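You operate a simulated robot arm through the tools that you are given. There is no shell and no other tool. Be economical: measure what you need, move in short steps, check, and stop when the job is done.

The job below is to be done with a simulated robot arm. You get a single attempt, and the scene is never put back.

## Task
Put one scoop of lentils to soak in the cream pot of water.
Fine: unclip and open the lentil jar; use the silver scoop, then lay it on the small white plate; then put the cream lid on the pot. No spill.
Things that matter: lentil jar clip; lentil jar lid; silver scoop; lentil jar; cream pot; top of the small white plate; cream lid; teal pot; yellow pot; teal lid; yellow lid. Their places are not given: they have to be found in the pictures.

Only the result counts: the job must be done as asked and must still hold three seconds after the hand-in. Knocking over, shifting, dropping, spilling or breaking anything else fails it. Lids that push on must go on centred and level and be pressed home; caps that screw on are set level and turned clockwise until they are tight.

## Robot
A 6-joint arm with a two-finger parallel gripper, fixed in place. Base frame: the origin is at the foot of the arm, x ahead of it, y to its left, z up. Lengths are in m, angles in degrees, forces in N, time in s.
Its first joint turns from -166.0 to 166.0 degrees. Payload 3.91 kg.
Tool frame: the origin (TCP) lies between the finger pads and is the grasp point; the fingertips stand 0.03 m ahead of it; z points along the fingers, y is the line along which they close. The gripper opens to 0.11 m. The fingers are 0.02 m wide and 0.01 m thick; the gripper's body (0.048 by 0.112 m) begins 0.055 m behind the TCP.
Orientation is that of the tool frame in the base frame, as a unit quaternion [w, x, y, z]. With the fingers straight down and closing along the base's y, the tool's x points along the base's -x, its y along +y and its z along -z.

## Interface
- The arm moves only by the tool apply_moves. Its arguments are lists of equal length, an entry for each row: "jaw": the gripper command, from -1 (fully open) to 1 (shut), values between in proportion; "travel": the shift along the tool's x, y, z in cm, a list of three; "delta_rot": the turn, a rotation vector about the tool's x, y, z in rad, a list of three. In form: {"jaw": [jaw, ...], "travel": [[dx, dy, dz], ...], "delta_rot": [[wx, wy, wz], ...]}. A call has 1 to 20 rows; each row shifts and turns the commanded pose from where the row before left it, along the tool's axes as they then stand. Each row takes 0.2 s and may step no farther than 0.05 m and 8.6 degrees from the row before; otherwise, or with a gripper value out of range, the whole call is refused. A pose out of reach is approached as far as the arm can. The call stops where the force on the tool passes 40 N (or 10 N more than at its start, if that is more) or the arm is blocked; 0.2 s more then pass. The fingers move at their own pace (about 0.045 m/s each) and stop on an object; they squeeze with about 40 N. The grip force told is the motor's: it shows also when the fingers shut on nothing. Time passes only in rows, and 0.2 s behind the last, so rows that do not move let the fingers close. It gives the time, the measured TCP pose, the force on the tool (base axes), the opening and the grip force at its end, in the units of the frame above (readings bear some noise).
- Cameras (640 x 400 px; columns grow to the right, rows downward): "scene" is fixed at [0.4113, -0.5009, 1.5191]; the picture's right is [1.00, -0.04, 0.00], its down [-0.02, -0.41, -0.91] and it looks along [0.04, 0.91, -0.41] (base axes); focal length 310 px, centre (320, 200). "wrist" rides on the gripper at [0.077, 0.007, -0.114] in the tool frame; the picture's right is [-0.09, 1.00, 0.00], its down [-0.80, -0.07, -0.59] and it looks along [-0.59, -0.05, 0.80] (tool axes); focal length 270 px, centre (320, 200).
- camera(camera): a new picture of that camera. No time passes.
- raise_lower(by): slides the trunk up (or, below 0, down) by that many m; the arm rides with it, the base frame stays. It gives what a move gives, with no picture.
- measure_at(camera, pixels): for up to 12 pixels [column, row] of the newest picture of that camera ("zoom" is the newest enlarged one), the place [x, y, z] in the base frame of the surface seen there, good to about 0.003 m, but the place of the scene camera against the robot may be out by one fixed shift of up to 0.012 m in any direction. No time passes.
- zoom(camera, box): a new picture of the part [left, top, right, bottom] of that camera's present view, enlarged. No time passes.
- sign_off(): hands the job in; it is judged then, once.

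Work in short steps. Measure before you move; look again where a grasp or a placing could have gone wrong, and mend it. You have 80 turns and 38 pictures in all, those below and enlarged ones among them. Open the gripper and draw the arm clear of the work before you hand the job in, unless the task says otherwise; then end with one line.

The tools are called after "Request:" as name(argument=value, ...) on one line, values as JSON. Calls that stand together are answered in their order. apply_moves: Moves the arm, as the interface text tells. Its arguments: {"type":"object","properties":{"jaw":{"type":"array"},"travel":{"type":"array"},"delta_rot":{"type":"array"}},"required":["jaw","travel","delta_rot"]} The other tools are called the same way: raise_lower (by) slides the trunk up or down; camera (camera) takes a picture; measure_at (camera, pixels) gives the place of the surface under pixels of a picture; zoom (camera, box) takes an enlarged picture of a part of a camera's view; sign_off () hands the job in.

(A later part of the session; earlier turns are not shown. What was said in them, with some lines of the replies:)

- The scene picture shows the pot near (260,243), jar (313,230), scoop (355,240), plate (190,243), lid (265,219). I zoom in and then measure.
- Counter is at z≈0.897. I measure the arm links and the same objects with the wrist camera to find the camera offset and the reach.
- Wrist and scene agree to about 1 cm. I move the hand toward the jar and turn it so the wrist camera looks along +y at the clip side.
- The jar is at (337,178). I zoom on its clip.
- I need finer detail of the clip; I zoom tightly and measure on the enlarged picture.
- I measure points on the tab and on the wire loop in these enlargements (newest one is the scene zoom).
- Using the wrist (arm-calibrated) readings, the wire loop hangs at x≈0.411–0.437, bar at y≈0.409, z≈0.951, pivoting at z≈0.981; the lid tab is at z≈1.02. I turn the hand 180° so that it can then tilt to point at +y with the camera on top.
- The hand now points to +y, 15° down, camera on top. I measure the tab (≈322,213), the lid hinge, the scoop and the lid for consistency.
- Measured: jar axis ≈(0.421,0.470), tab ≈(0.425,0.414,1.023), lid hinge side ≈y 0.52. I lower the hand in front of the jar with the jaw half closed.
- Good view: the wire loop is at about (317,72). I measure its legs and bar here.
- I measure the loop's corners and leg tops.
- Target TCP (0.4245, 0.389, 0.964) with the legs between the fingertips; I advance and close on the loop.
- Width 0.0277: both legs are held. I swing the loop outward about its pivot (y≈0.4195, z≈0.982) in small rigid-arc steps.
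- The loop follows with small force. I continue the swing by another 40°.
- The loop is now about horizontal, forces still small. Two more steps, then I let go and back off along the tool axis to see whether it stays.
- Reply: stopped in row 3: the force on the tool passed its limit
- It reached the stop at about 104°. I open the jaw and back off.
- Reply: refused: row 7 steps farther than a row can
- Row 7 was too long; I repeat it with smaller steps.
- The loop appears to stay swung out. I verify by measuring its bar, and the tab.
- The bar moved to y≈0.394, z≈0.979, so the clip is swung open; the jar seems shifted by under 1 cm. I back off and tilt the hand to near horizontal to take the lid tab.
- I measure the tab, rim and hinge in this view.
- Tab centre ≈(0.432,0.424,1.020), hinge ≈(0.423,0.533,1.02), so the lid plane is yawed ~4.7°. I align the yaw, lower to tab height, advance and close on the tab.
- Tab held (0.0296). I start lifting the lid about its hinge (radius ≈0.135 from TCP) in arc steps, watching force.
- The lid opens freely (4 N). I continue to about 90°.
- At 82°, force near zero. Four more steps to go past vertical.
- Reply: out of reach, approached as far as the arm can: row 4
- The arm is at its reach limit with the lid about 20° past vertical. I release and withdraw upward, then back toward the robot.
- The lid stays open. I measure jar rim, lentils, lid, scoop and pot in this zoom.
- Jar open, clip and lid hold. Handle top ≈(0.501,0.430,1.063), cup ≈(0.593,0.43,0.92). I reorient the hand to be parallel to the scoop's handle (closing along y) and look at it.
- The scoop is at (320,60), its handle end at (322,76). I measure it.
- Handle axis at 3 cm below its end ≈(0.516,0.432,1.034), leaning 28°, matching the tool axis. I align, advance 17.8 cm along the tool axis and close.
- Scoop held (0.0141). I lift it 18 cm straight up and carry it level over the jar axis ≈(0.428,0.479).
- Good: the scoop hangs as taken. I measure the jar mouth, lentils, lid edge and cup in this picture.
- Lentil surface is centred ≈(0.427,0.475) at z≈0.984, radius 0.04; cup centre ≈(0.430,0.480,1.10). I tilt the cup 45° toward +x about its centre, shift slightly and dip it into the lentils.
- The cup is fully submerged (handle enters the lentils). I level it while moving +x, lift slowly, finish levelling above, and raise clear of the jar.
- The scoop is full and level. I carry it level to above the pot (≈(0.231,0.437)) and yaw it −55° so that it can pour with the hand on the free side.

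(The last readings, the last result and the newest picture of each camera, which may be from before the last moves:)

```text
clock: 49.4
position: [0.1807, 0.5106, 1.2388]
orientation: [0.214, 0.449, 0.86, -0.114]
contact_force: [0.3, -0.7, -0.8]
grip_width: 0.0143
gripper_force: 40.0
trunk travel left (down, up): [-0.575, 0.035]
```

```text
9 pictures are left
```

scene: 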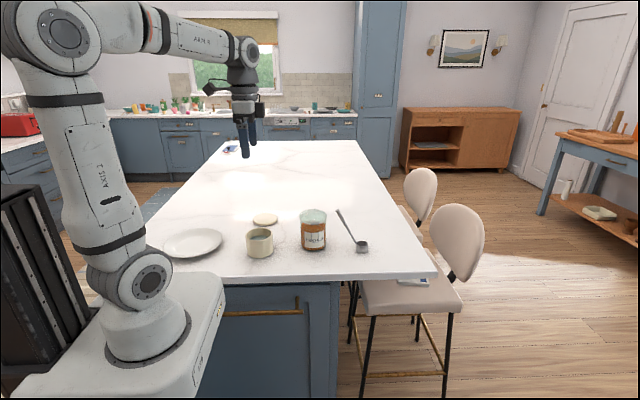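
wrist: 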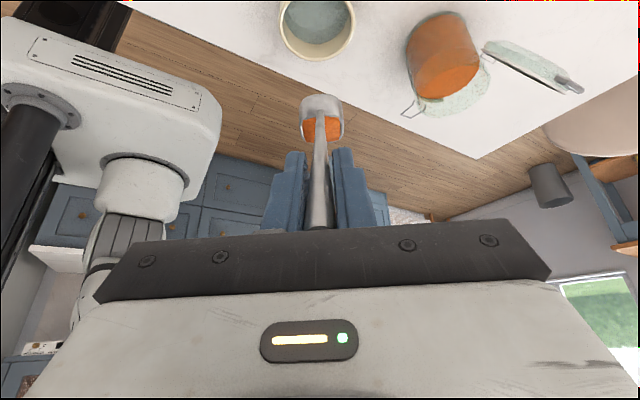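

The load is still in. I measure the pot rim (ellipse around (317,27)) and the cup in this picture.

Request:
measure_at(camera="wrist", pixels=[[281, 28], [351, 32], [308, 57], [330, 56], [290, 50], [343, 48], [315, 15], [315, 30], [283, 15], [353, 18], [320, 98], [302, 112]])

```text
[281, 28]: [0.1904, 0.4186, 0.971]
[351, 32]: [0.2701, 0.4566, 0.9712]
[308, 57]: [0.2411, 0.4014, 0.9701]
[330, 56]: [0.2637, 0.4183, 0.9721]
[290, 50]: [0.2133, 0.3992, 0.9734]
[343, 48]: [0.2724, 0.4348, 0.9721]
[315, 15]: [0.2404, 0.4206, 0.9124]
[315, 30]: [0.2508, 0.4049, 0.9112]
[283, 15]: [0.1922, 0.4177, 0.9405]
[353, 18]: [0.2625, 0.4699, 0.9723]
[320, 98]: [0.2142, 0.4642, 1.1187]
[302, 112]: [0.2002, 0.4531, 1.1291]
```

Pot centre ≈(0.2295,0.439), rim z≈0.972; cup centre ≈(0.224,0.449,1.128), well placed for pouring. I lower 12 cm and tip the cup 105° about its centre.

Request:
apply_moves(jaw=[1, 1, 1, 1, 1, 1, 1, 1, 1, 1, 1, 1, 1, 1, 1, 1, 1, 1, 1, 1], travel=[[1.87, 0, 3.54], [1.87, 0, 3.54], [1.87, 0, 3.54], [-1.76, 0, -0.08], [-1.76, 0, -0.08], [-1.76, 0, -0.08], [-1.76, 0, -0.08], [-1.76, 0, -0.08], [-1.76, 0, -0.08], [-1.76, 0, -0.08], [-1.76, 0, -0.08], [-1.76, 0, -0.08], [-1.76, 0, -0.08], [-1.76, 0, -0.08], [-1.76, 0, -0.08], [-1.76, 0, -0.08], [-1.76, 0, -0.08], [0, 0, 0], [0, 0, 0], [0, 0, 0]], delta_rot=[[0, 0, 0], [0, 0, 0], [0, 0, 0], [0, 0.131, 0], [0, 0.131, 0], [0, 0.131, 0], [0, 0.131, 0], [0, 0.131, 0], [0, 0.131, 0], [0, 0.131, 0], [0, 0.131, 0], [0, 0.131, 0], [0, 0.131, 0], [0, 0.131, 0], [0, 0.131, 0], [0, 0.131, 0], [0, 0.131, 0], [0, 0, 0], [0, 0, 0], [0, 0, 0]])

Request:
camera(camera="wrist")

```text
clock: 53.6
position: [0.2956, 0.344, 1.0508]
orientation: [-0.554, 0.362, 0.692, 0.287]
contact_force: [0.6, -0.8, 0.1]
grip_width: 0.014
gripper_force: 39.5
trunk travel left (down, up): [-0.575, 0.035]
```

```text
8 pictures are left
```

wrist: 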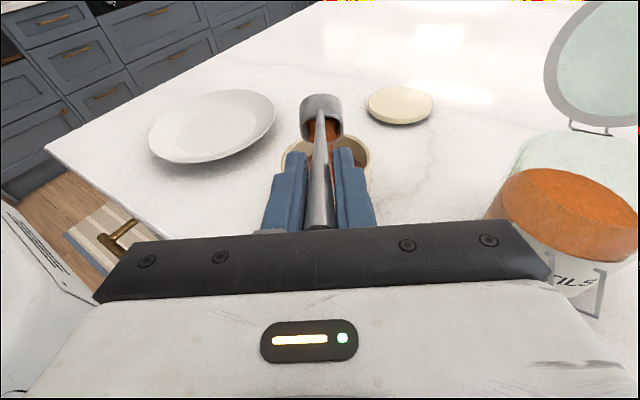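

Lentils appear to be flowing out under the cup at (322,130). I tip 15° further, wait a second, and look again.

Request:
apply_moves(jaw=[1, 1, 1, 1, 1, 1, 1, 1], travel=[[-1.76, 0, -0.08], [-1.76, 0, -0.08], [0, 0, 0], [0, 0, 0], [0, 0, 0], [0, 0, 0], [0, 0, 0], [0, 0, 0]], delta_rot=[[0, 0.131, 0], [0, 0.131, 0], [0, 0, 0], [0, 0, 0], [0, 0, 0], [0, 0, 0], [0, 0, 0], [0, 0, 0]])

Request:
zoom(camera="scene", box=[220, 195, 330, 265])

```text
clock: 55.4
position: [0.2983, 0.3374, 1.0165]
orientation: [0.639, -0.323, -0.614, -0.333]
contact_force: [2.0, -0.4, -1.0]
grip_width: 0.0137
gripper_force: 39.9
trunk travel left (down, up): [-0.575, 0.035]
```

```text
5.71 times, centred on (275, 230) of scene
```

zoom: 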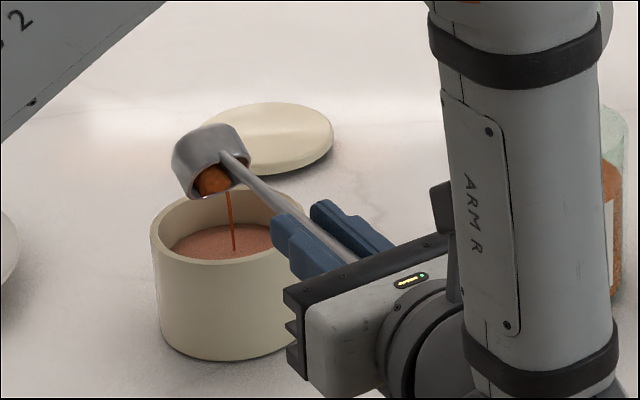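

A stream is flowing into the pot and lentils remain in the cup. I wait 4 s.

Request:
apply_moves(jaw=[1, 1, 1, 1, 1, 1, 1, 1, 1, 1, 1, 1, 1, 1, 1, 1, 1, 1, 1, 1], travel=[[0, 0, 0], [0, 0, 0], [0, 0, 0], [0, 0, 0], [0, 0, 0], [0, 0, 0], [0, 0, 0], [0, 0, 0], [0, 0, 0], [0, 0, 0], [0, 0, 0], [0, 0, 0], [0, 0, 0], [0, 0, 0], [0, 0, 0], [0, 0, 0], [0, 0, 0], [0, 0, 0], [0, 0, 0], [0, 0, 0]], delta_rot=[[0, 0, 0], [0, 0, 0], [0, 0, 0], [0, 0, 0], [0, 0, 0], [0, 0, 0], [0, 0, 0], [0, 0, 0], [0, 0, 0], [0, 0, 0], [0, 0, 0], [0, 0, 0], [0, 0, 0], [0, 0, 0], [0, 0, 0], [0, 0, 0], [0, 0, 0], [0, 0, 0], [0, 0, 0], [0, 0, 0]])

Request:
zoom(camera="scene", box=[160, 190, 320, 265])

```text
clock: 59.6
position: [0.2986, 0.3383, 1.0174]
orientation: [0.639, -0.322, -0.615, -0.332]
contact_force: [0.0, -0.5, 0.0]
grip_width: 0.0142
gripper_force: 40.3
trunk travel left (down, up): [-0.575, 0.035]
```

```text
4.00 times, centred on (240, 228) of scene
```

zoom: 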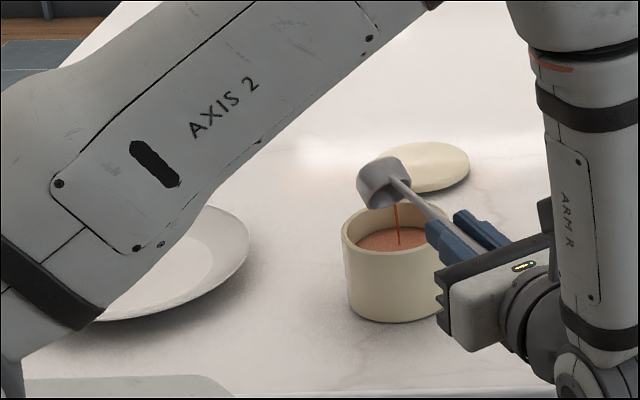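

Nearly empty; a thin stream still runs. I wait another 4 s with a slight extra tilt.

Request:
apply_moves(jaw=[1, 1, 1, 1, 1, 1, 1, 1, 1, 1, 1, 1, 1, 1, 1, 1, 1, 1, 1, 1], travel=[[-1.0, 0, -0.05], [0, 0, 0], [0, 0, 0], [0, 0, 0], [0, 0, 0], [0, 0, 0], [0, 0, 0], [0, 0, 0], [0, 0, 0], [0, 0, 0], [0, 0, 0], [0, 0, 0], [0, 0, 0], [0, 0, 0], [0, 0, 0], [0, 0, 0], [0, 0, 0], [0, 0, 0], [0, 0, 0], [0, 0, 0]], delta_rot=[[0, 0.075, 0], [0, 0, 0], [0, 0, 0], [0, 0, 0], [0, 0, 0], [0, 0, 0], [0, 0, 0], [0, 0, 0], [0, 0, 0], [0, 0, 0], [0, 0, 0], [0, 0, 0], [0, 0, 0], [0, 0, 0], [0, 0, 0], [0, 0, 0], [0, 0, 0], [0, 0, 0], [0, 0, 0], [0, 0, 0]])

Request:
zoom(camera="scene", box=[230, 200, 310, 260])

```text
clock: 63.8
position: [0.2989, 0.3385, 1.0068]
orientation: [0.661, -0.311, -0.589, -0.345]
contact_force: [0.0, 0.4, -1.1]
grip_width: 0.0139
gripper_force: 40.0
trunk travel left (down, up): [-0.575, 0.035]
```

```text
6.67 times, centred on (270, 230) of scene
```

zoom: 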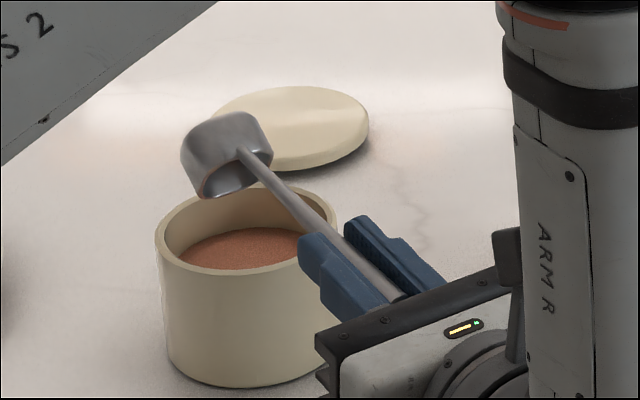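

The cup is empty and the pot holds the lentils. I tip the scoop back level about its centre and raise it 10 cm.

Request:
apply_moves(jaw=[1, 1, 1, 1, 1, 1, 1, 1, 1, 1, 1, 1, 1, 1, 1, 1, 1, 1, 1, 1], travel=[[1.0, 0, 0.14], [1.73, 0, 0.31], [1.73, 0, 0.31], [1.73, 0, 0.31], [1.73, 0, 0.31], [1.73, 0, 0.31], [1.73, 0, 0.31], [1.73, 0, 0.31], [1.73, 0, 0.31], [1.73, 0, 0.31], [1.73, 0, 0.31], [1.73, 0, 0.31], [1.73, 0, 0.31], [1.73, 0, 0.31], [1.73, 0, 0.31], [1.73, 0, 0.31], [1.73, 0, 0.31], [-1.56, 0, -2.95], [-1.56, 0, -2.95], [-1.56, 0, -2.95]], delta_rot=[[0, -0.075, 0], [0, -0.131, 0], [0, -0.131, 0], [0, -0.131, 0], [0, -0.131, 0], [0, -0.131, 0], [0, -0.131, 0], [0, -0.131, 0], [0, -0.131, 0], [0, -0.131, 0], [0, -0.131, 0], [0, -0.131, 0], [0, -0.131, 0], [0, -0.131, 0], [0, -0.131, 0], [0, -0.131, 0], [0, -0.131, 0], [0, 0, 0], [0, 0, 0], [0, 0, 0]])

Request:
apply_moves(jaw=[1, 1, 1, 1, 1, 1, 1], travel=[[2.57, -2.97, -1.36], [2.57, -2.97, -1.36], [2.57, -2.97, -1.36], [2.57, -2.97, -1.36], [2.57, -2.97, -1.36], [2.57, -2.97, -1.36], [0, 0, 0]], delta_rot=[[0, 0, 0], [0, 0, 0], [0, 0, 0], [0, 0, 0], [0, 0, 0], [0, 0, 0], [0, 0, 0]])

Request:
camera(camera="wrist")

```text
clock: 68.0
position: [0.1798, 0.5124, 1.2186]
orientation: [0.214, 0.448, 0.861, -0.113]
contact_force: [0.6, -0.5, -0.9]
grip_width: 0.014
gripper_force: 40.0
trunk travel left (down, up): [-0.575, 0.035]
```

```text
clock: 69.6
position: [-0.0664, 0.5533, 1.2177]
orientation: [0.214, 0.448, 0.86, -0.114]
contact_force: [1.1, 0.9, -0.8]
grip_width: 0.0142
gripper_force: 39.3
trunk travel left (down, up): [-0.575, 0.035]
```

```text
4 pictures are left
```

wrist: 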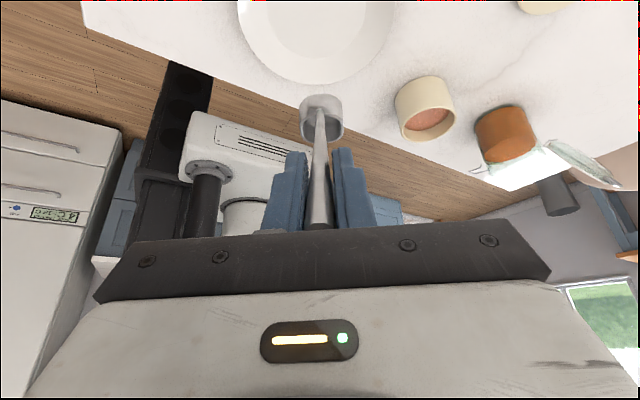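

Cup empty; pot holds lentils. I measure the plate's rim and floor and the cup here.

Request:
measure_at(camera="wrist", pixels=[[239, 20], [396, 10], [320, 82], [265, 58], [372, 58], [315, 5], [315, 25], [315, 45], [285, 25], [345, 25], [320, 98], [545, 5]])

```text
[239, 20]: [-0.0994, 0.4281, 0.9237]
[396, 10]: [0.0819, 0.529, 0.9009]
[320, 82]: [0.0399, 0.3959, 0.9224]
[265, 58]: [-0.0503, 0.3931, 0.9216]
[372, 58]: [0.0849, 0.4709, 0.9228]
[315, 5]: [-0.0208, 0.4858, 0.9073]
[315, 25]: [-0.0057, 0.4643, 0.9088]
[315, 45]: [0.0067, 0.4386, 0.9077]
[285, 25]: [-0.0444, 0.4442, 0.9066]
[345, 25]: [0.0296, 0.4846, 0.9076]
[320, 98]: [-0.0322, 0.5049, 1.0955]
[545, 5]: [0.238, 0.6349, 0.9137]
```

Plate centre ≈(−0.012,0.477), floor z≈0.907. I shift and lower the scoop to just above the plate floor.

Request:
apply_moves(jaw=[1, 1, 1, 1, 1, 1, 1, 1], travel=[[-1.38, 0.13, 0.73], [1.87, 0, 3.54], [1.87, 0, 3.54], [1.87, 0, 3.54], [1.4, 0, 2.65], [0.7, 0, 1.33], [0.4, 0, 0.8], [0, 0, 0]], delta_rot=[[0, 0, 0], [0, 0, 0], [0, 0, 0], [0, 0, 0], [0, 0, 0], [0, 0, 0], [0, 0, 0], [0, 0, 0]])

```text
clock: 71.4
position: [-0.0565, 0.541, 1.0446]
orientation: [0.214, 0.449, 0.86, -0.114]
contact_force: [0.0, 0.0, -0.1]
grip_width: 0.0141
gripper_force: 39.4
trunk travel left (down, up): [-0.575, 0.035]
```

No contact yet at z=1.0446; I lower 6 mm, then 2 mm steps.

Request:
apply_moves(jaw=[1, 1, 1, 1], travel=[[0.187, 0, 0.354], [0.093, 0, 0.177], [0.047, 0, 0.088], [0, 0, 0]], delta_rot=[[0, 0, 0], [0, 0, 0], [0, 0, 0], [0, 0, 0]])

```text
clock: 72.4
position: [-0.0572, 0.5398, 1.0392]
orientation: [0.214, 0.448, 0.86, -0.113]
contact_force: [-1.1, 2.3, 9.5]
grip_width: 0.0141
gripper_force: 39.9
trunk travel left (down, up): [-0.575, 0.035]
```

Contact at 1.039 (9.5 N up). I open the jaw and withdraw along the handle axis.

Request:
apply_moves(jaw=[0.6, 0.3, 0.0, -0.1, -0.1, -0.1, -0.1, -0.1, -0.1, -0.1], travel=[[0, 0, 0], [0, 0, 0], [0, 0, 0], [0, 0, 0], [0, 0, -2], [0, 0, -4], [0, 0, -4], [0, 0, -4], [0, 0, -4], [0, 0, 0]], delta_rot=[[0, 0, 0], [0, 0, 0], [0, 0, 0], [0, 0, 0], [0, 0, 0], [0, 0, 0], [0, 0, 0], [0, 0, 0], [0, 0, 0], [0, 0, 0]])

Request:
zoom(camera="scene", box=[140, 190, 300, 275])

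```text
clock: 74.6
position: [-0.1029, 0.608, 1.1954]
orientation: [0.213, 0.449, 0.86, -0.113]
contact_force: [0.1, 0.4, -1.2]
grip_width: 0.0604
gripper_force: 0.2
trunk travel left (down, up): [-0.575, 0.035]
```

```text
4.00 times, centred on (220, 232) of scene
```

zoom: 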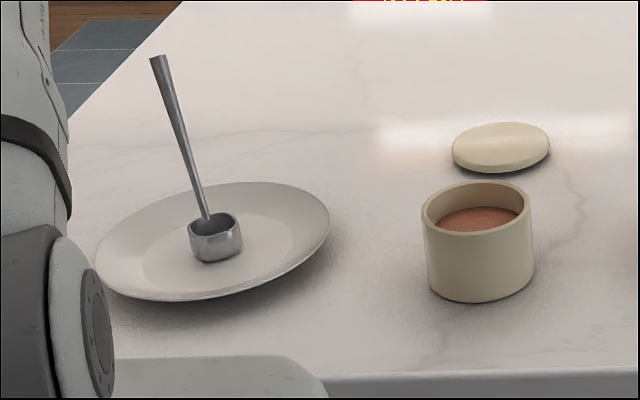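

The scoop stands on the plate. Now I measure the lid and the pot in this zoom for a relative position.

Request:
measure_at(camera="zoom", pixels=[[455, 148], [548, 142], [502, 124], [500, 163], [500, 140], [470, 130], [530, 127], [502, 170], [423, 218], [531, 210], [478, 233], [478, 182]])

Request:
measure_at(camera="zoom", pixels=[[460, 160], [540, 155], [445, 192], [510, 188], [435, 228], [520, 225], [453, 152], [549, 147], [480, 168], [525, 165], [500, 220], [470, 124]])

```text
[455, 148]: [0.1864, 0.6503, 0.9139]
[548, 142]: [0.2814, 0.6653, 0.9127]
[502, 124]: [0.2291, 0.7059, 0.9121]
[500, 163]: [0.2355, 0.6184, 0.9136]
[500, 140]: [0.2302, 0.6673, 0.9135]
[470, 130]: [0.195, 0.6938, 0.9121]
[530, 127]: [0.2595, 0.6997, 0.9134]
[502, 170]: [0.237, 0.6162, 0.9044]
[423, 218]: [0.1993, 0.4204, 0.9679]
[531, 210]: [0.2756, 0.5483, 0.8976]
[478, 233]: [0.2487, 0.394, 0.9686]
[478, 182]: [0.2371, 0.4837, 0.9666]
```

```text
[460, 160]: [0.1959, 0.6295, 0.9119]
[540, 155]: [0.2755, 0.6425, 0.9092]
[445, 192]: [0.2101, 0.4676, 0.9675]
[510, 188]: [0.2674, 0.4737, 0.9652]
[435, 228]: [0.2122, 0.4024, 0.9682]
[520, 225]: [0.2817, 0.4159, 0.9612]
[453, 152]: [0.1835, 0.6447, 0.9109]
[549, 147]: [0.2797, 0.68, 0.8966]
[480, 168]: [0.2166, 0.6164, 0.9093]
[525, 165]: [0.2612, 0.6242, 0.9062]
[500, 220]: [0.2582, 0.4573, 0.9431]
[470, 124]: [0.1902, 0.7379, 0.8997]
```

Lid centre ≈(0.22,0.661) in arm frame, radius ≈0.047, top ≈0.915. I bring the hand vertical, closing along y, fully open, next to and above the lid, and look.

Request:
apply_moves(jaw=[-0.1, -0.1, -0.1, -0.1, -0.1, -0.1, -0.1, -0.1, -1, -1, -1, -1, -1, -1, -1, -1, -1, -1, -1], travel=[[0, 0, 0], [0, 0, 0], [0, 0, 0], [0, 0, 0], [0, 0, 0], [0, 0, 0], [0, 0, 0], [0, 0, 0], [0, 0, 0], [0, 0, 0], [0, 0, 0], [0, 0, 0], [-4.55, 0.87, 1.08], [-4.55, 0.87, 1.08], [-4.55, 0.87, 1.08], [-4.55, 0.87, 1.08], [-4.55, 0.87, 1.08], [-4.55, 0.87, 1.08], [0, 0, 0]], delta_rot=[[0, 0.122, 0], [0, 0.122, 0], [0, 0.122, 0], [0, 0.122, 0], [0, 0, -0.12], [0, 0, -0.12], [0, 0, -0.12], [0, 0, -0.12], [0, 0, -0.12], [0, 0, -0.12], [0, 0, -0.12], [0, 0, -0.12], [0, 0, 0], [0, 0, 0], [0, 0, 0], [0, 0, 0], [0, 0, 0], [0, 0, 0], [0, 0, 0]])

Request:
camera(camera="wrist")

```text
clock: 78.6
position: [0.17, 0.6601, 1.1322]
orientation: [-0.002, 0.0, 1.0, 0.0]
contact_force: [0.6, -0.3, -1.0]
grip_width: 0.1099
gripper_force: 0.0
trunk travel left (down, up): [-0.575, 0.035]
```

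```text
2 pictures are left
```

wrist: 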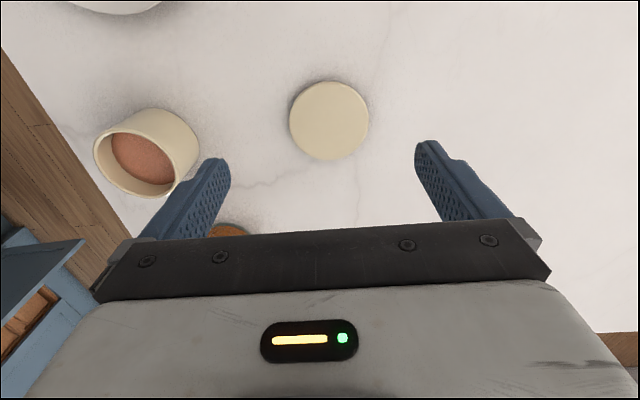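

The lid is at (329,120) and the pot at (145,155), both in view. I measure their edges.

Request:
measure_at(camera="wrist", pixels=[[329, 120], [291, 122], [366, 118], [328, 84], [330, 156], [303, 94], [354, 92], [303, 146], [356, 144], [310, 100], [345, 140], [270, 130]])

Request:
measure_at(camera="wrist", pixels=[[96, 155], [99, 140], [115, 132], [140, 133], [165, 148], [175, 165], [175, 180], [165, 191], [145, 194], [125, 187], [108, 174], [101, 165]])

```text
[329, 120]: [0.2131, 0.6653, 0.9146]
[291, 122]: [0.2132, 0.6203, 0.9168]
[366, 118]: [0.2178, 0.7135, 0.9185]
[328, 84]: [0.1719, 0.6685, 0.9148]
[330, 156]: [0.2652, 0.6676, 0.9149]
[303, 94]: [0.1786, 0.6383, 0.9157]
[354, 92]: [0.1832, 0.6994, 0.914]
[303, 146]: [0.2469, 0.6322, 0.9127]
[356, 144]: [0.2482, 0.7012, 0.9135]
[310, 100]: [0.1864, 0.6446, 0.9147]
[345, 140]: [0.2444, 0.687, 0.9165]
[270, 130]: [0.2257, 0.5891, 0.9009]
```

```text
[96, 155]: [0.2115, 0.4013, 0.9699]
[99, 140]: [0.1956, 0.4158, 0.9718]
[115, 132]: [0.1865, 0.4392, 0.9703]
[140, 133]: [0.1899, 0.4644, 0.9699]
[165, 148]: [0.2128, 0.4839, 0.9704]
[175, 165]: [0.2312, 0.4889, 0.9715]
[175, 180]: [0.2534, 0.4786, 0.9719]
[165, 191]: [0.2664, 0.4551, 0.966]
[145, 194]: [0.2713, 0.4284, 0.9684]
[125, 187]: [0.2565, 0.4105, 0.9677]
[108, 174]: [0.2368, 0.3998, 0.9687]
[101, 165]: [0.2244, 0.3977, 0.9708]
```

Lid centre ≈(0.217,0.667), r≈0.047; pot centre ≈(0.229,0.439), rim 0.970. I descend over the lid and close along y to centre it.

Request:
apply_moves(jaw=[-1, -1, -1, -1, -1, -1, -1, 0.2, 0.2, 0.2, 0.2], travel=[[-4.7, 0.7, 0], [0, 0, 4.5], [0, 0, 4.5], [0, 0, 4.5], [0, 0, 4.5], [0, 0, 1.9], [0, 0, 0], [0, 0, 0], [0, 0, 0], [0, 0, 0], [0, 0, 0]], delta_rot=[[0, 0, 0], [0, 0, 0], [0, 0, 0], [0, 0, 0], [0, 0, 0], [0, 0, 0], [0, 0, 0], [0, 0, 0], [0, 0, 0], [0, 0, 0], [0, 0, 0]])

```text
clock: 81.0
position: [0.2148, 0.6666, 0.9331]
orientation: [-0.001, 0.0, 1.0, -0.002]
contact_force: [0.7, -0.2, 0.5]
grip_width: 0.1006
gripper_force: 40.2
trunk travel left (down, up): [-0.575, 0.035]
```

Lid diameter is 0.1006. I open, turn the open hand 90° around the lid and close along x to centre it the other way too.

Request:
apply_moves(jaw=[-1, -1, -1, -1, -1, -1, -1, -1, -1, -1, -1, -1, -1, -1, 0.2, 0.2, 0.2, 0.2], travel=[[0, 0, 0], [0, 0, 0], [0, 0, 0], [0, 0, 0], [0, 0, 0], [0, 0, 0], [0, 0, 0], [0, 0, 0], [0, 0, 0], [0, 0, 0], [0, 0, 0], [0, 0, 0], [0, 0, 0], [0, 0, 0], [0, 0, 0], [0, 0, 0], [0, 0, 0], [0, 0, 0]], delta_rot=[[0, 0, 0], [0, 0, 0], [0, 0, -0.1428], [0, 0, -0.1428], [0, 0, -0.1428], [0, 0, -0.1428], [0, 0, -0.1428], [0, 0, -0.1428], [0, 0, -0.1428], [0, 0, -0.1428], [0, 0, -0.1428], [0, 0, -0.1428], [0, 0, -0.1428], [0, 0, 0], [0, 0, 0], [0, 0, 0], [0, 0, 0], [0, 0, 0]])

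```text
clock: 84.8
position: [0.215, 0.6664, 0.9326]
orientation: [-0.002, -0.707, 0.708, 0.001]
contact_force: [-0.2, 0.7, 0.5]
grip_width: 0.0999
gripper_force: 40.0
trunk travel left (down, up): [-0.575, 0.035]
```

Centred (0.0999). I lift the lid 14 cm and carry it over the pot centre (0.229,0.439).

Request:
apply_moves(jaw=[0.2, 0.2, 0.2, 0.2, 0.2, 0.2, 0.2, 0.2, 0.2, 0.2, 0.2], travel=[[0, 0, -1.5], [0, 0, -4], [0, 0, -4.5], [0, 0, -4], [3, -0.2, 0], [4.5, -0.3, 0], [4.6, -0.3, 0], [4.6, -0.3, 0], [3.7, -0.2, 0], [2.35, -0.1, 0], [0, 0, 0]], delta_rot=[[0, 0, 0], [0, 0, 0], [0, 0, 0], [0, 0, 0], [0, 0, 0], [0, 0, 0], [0, 0, 0], [0, 0, 0], [0, 0, 0], [0, 0, 0], [0, 0, 0]])

Request:
zoom(camera="scene", box=[220, 190, 310, 260])

```text
clock: 87.2
position: [0.2282, 0.4377, 1.0721]
orientation: [-0.002, -0.705, 0.709, 0.0]
contact_force: [-1.3, 0.0, -1.8]
grip_width: 0.0997
gripper_force: 40.2
trunk travel left (down, up): [-0.575, 0.035]
```

```text
5.71 times, centred on (265, 225) of scene
```

zoom: 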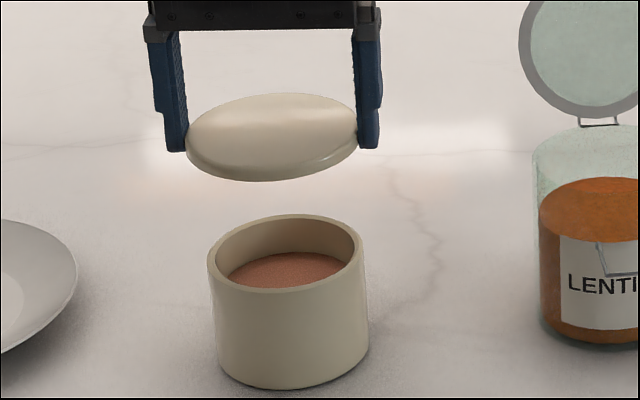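

The lid looks roughly level. I measure lid and pot in this picture to check level and centring (same camera, same offset).

Request:
measure_at(camera="zoom", pixels=[[192, 145], [352, 130], [272, 97], [272, 165], [272, 135], [205, 120], [335, 105], [225, 160], [330, 150]])

Request:
measure_at(camera="zoom", pixels=[[211, 258], [364, 245], [285, 217], [290, 289], [230, 232], [345, 224], [225, 280], [350, 270], [245, 288], [335, 282], [212, 250], [362, 238]])

```text
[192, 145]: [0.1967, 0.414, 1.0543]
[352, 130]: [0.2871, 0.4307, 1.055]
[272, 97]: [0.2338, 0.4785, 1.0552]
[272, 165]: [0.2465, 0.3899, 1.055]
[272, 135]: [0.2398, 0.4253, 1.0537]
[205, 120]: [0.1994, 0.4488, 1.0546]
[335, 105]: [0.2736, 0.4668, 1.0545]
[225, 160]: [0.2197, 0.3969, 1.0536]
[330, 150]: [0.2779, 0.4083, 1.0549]
```

```text
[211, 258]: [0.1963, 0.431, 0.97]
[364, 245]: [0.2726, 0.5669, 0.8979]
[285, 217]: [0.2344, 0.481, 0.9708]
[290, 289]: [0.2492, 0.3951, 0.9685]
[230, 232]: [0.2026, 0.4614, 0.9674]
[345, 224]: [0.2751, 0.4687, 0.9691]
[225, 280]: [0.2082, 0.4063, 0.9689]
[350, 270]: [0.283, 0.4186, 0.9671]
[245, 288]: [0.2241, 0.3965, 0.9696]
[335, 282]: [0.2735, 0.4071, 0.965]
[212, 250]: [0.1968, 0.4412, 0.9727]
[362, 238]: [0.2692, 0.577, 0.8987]
```

Level (1.0545 all over). Relative offset lid→pot is about +2 mm in y. I correct it and lower to just above the rim, then slowly until contact.

Request:
apply_moves(jaw=[0.2, 0.2, 0.2, 0.2, 0.2, 0.2, 0.2, 0.2], travel=[[-0.18, -0.04, 0], [0, 0, 3], [0, 0, 2], [0, 0, 1], [0, 0, 0.3], [0, 0, 0.3], [0, 0, 0.3], [0, 0, 0]], delta_rot=[[0, 0, 0], [0, 0, 0], [0, 0, 0], [0, 0, 0], [0, 0, 0], [0, 0, 0], [0, 0, 0], [0, 0, 0]])

```text
clock: 89.0
position: [0.2303, 0.4418, 1.0028]
orientation: [-0.002, -0.706, 0.708, 0.0]
contact_force: [0.9, -0.3, -1.4]
grip_width: 0.0997
gripper_force: 39.8
trunk travel left (down, up): [-0.575, 0.035]
```

No contact yet at 1.003. I continue down in 2 mm steps.

Request:
apply_moves(jaw=[0.2, 0.2, 0.2, 0.2, 0.2], travel=[[0, 0, 0.2], [0, 0, 0.2], [0, 0, 0.2], [0, 0, 0.2], [0, 0, 0]], delta_rot=[[0, 0, 0], [0, 0, 0], [0, 0, 0], [0, 0, 0], [0, 0, 0]])

```text
clock: 90.2
position: [0.2294, 0.441, 0.9961]
orientation: [-0.001, -0.706, 0.708, 0.0]
contact_force: [0.8, 0.9, 5.8]
grip_width: 0.0997
gripper_force: 40.4
trunk travel left (down, up): [-0.575, 0.035]
```

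Contact begins (5.8 N) with the lid already around the rim. I press on gently.

Request:
apply_moves(jaw=[0.2, 0.2, 0.2, 0.2], travel=[[0, 0, 0.15], [0, 0, 0.15], [0, 0, 0.15], [0, 0, 0]], delta_rot=[[0, 0, 0], [0, 0, 0], [0, 0, 0], [0, 0, 0]])

```text
clock: 91.2
position: [0.2299, 0.4412, 0.9936]
orientation: [0.0, -0.707, 0.707, 0.001]
contact_force: [6.0, 5.3, 34.8]
grip_width: 0.1002
gripper_force: 40.0
trunk travel left (down, up): [-0.575, 0.035]
```

35 N reached. I release, rise, close the fingers and press the lid's centre from above.

Request:
apply_moves(jaw=[0, -0.5, -1, -1, -1, -1, 1, 1, 1, 1, 1, 1, 1, 1], travel=[[0, 0, -0.1], [0, 0, 0], [0, 0, 0], [0, 0, -2], [0, 0, -3], [0, 0, -2], [0, 0, 0], [0, 0, 0], [0, 0, 0], [0, 0, 0], [0, 0, 0], [0, 0, 0], [0, 0, 0], [0, 0, 0]], delta_rot=[[0, 0, 0], [0, 0, 0], [0, 0, 0], [0, 0, 0], [0, 0, 0], [0, 0, 0], [0, 0, 0], [0, 0, 0], [0, 0, 0], [0, 0, 0], [0, 0, 0], [0, 0, 0], [0, 0, 0], [0, 0, 0]])

Request:
apply_moves(jaw=[1, 1, 1, 1, 1, 1, 1, 1, 1, 1, 1, 1], travel=[[0, 0, 3], [0, 0, 1.2], [0, 0, 0.5], [0, 0, 0.2], [0, 0, 0.2], [0, 0, 0.2], [0, 0, 0.2], [0, 0, 0.2], [0, 0, 0.2], [0, 0, 0.2], [0, 0, 0.2], [0, 0, 0.2]], delta_rot=[[0, 0, 0], [0, 0, 0], [0, 0, 0], [0, 0, 0], [0, 0, 0], [0, 0, 0], [0, 0, 0], [0, 0, 0], [0, 0, 0], [0, 0, 0], [0, 0, 0], [0, 0, 0]])

```text
clock: 94.2
position: [0.23, 0.4419, 1.0617]
orientation: [-0.002, -0.706, 0.708, 0.001]
contact_force: [-0.2, -0.1, -0.1]
grip_width: 0.0
gripper_force: 37.4
trunk travel left (down, up): [-0.575, 0.035]
```

```text
clock: 96.1
position: [0.2305, 0.4432, 1.0093]
orientation: [0.003, -0.707, 0.708, 0.002]
contact_force: [-0.8, -4.3, 20.2]
grip_width: 0.0
gripper_force: 37.5
trunk travel left (down, up): [-0.575, 0.035]
stopped in row 9: the force on the tool passed its limit (the readings are from after the stop); the commanded pose is now the measured one
```

The press hit the force limit with the lid top at ≈0.979. I press once more from here to make sure it doesn't move further.

Request:
apply_moves(jaw=[1, 1, 1, 1, 1], travel=[[0, 0, 0.15], [0, 0, 0.15], [0, 0, 0.15], [0, 0, 0.15], [0, 0, 0.15]], delta_rot=[[0, 0, 0], [0, 0, 0], [0, 0, 0], [0, 0, 0], [0, 0, 0]])

```text
clock: 96.6
position: [0.2311, 0.4434, 1.0091]
orientation: [0.007, -0.706, 0.708, 0.004]
contact_force: [-1.3, -4.1, 19.6]
grip_width: 0.0
gripper_force: 37.2
trunk travel left (down, up): [-0.575, 0.035]
stopped in row 2: the force on the tool passed its limit (the readings are from after the stop); the commanded pose is now the measured one
```

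The lid doesn't move any more. I raise the hand, draw it clear while opening, and take the last picture.

Request:
apply_moves(jaw=[1, 1, 1, -1, -1, -1, -1, -1, -1, -1], travel=[[0, 0, -2], [0, 0, -4], [0, 0, -4.5], [0, 0, -4.5], [0, 0, -4.5], [2, 0, -4], [3, 0, -3], [3, 0, -3], [3, 0, -3], [0, 0, 0]], delta_rot=[[0, 0, 0], [0, 0, 0], [0, 0, 0], [0, 0, 0], [0, 0, 0], [0, 0, 0], [0, 0, 0], [0, 0, 0], [0, 0, 0], [0, 0, 0]])

Request:
zoom(camera="scene", box=[150, 180, 350, 275])

```text
clock: 98.8
position: [0.2316, 0.3309, 1.3311]
orientation: [0.004, -0.707, 0.707, 0.002]
contact_force: [-0.2, -0.5, 0.8]
grip_width: 0.11
gripper_force: 0.0
trunk travel left (down, up): [-0.575, 0.035]
```

```text
3.20 times, centred on (250, 228) of scene
```

zoom: 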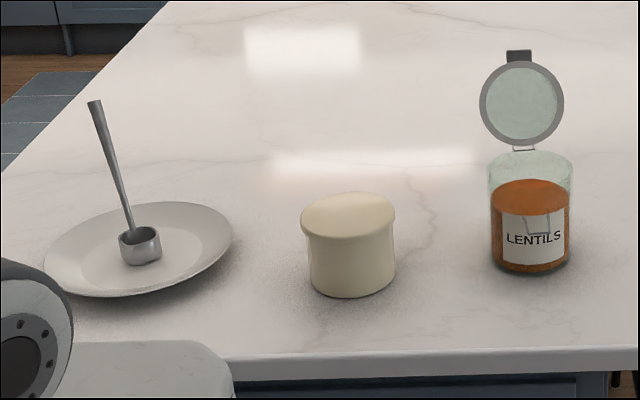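

The lid sits on the pot; I check that it is level by measuring points on its top.

Request:
measure_at(camera="zoom", pixels=[[306, 218], [390, 210], [348, 196], [348, 230], [348, 213], [320, 202], [375, 200], [320, 228], [378, 224], [303, 225], [394, 216]])

```text
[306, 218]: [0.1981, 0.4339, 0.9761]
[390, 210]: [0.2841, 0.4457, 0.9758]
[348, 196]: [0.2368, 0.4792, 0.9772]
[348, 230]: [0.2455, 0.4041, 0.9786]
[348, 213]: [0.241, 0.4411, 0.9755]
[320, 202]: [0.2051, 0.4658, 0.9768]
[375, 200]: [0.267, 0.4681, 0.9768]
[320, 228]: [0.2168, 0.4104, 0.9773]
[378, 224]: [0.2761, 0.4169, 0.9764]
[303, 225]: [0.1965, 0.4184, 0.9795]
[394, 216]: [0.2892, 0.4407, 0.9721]
```

The lid is level (0.976–0.978) and centred on the pot. The scoop is on the plate, the jar is open and the hand is clear, so I hand in.

Request:
sign_off()

```text
The job is handed in.
```

I put one scoop of lentils in the cream pot of water and pressed the cream lid on; it measured level and centred. The lentil jar is unclipped and open, and the silver scoop stands upright on the small white plate. I saw no spill. The jar slid a little under 1 cm when I unclipped it, and I left it there.
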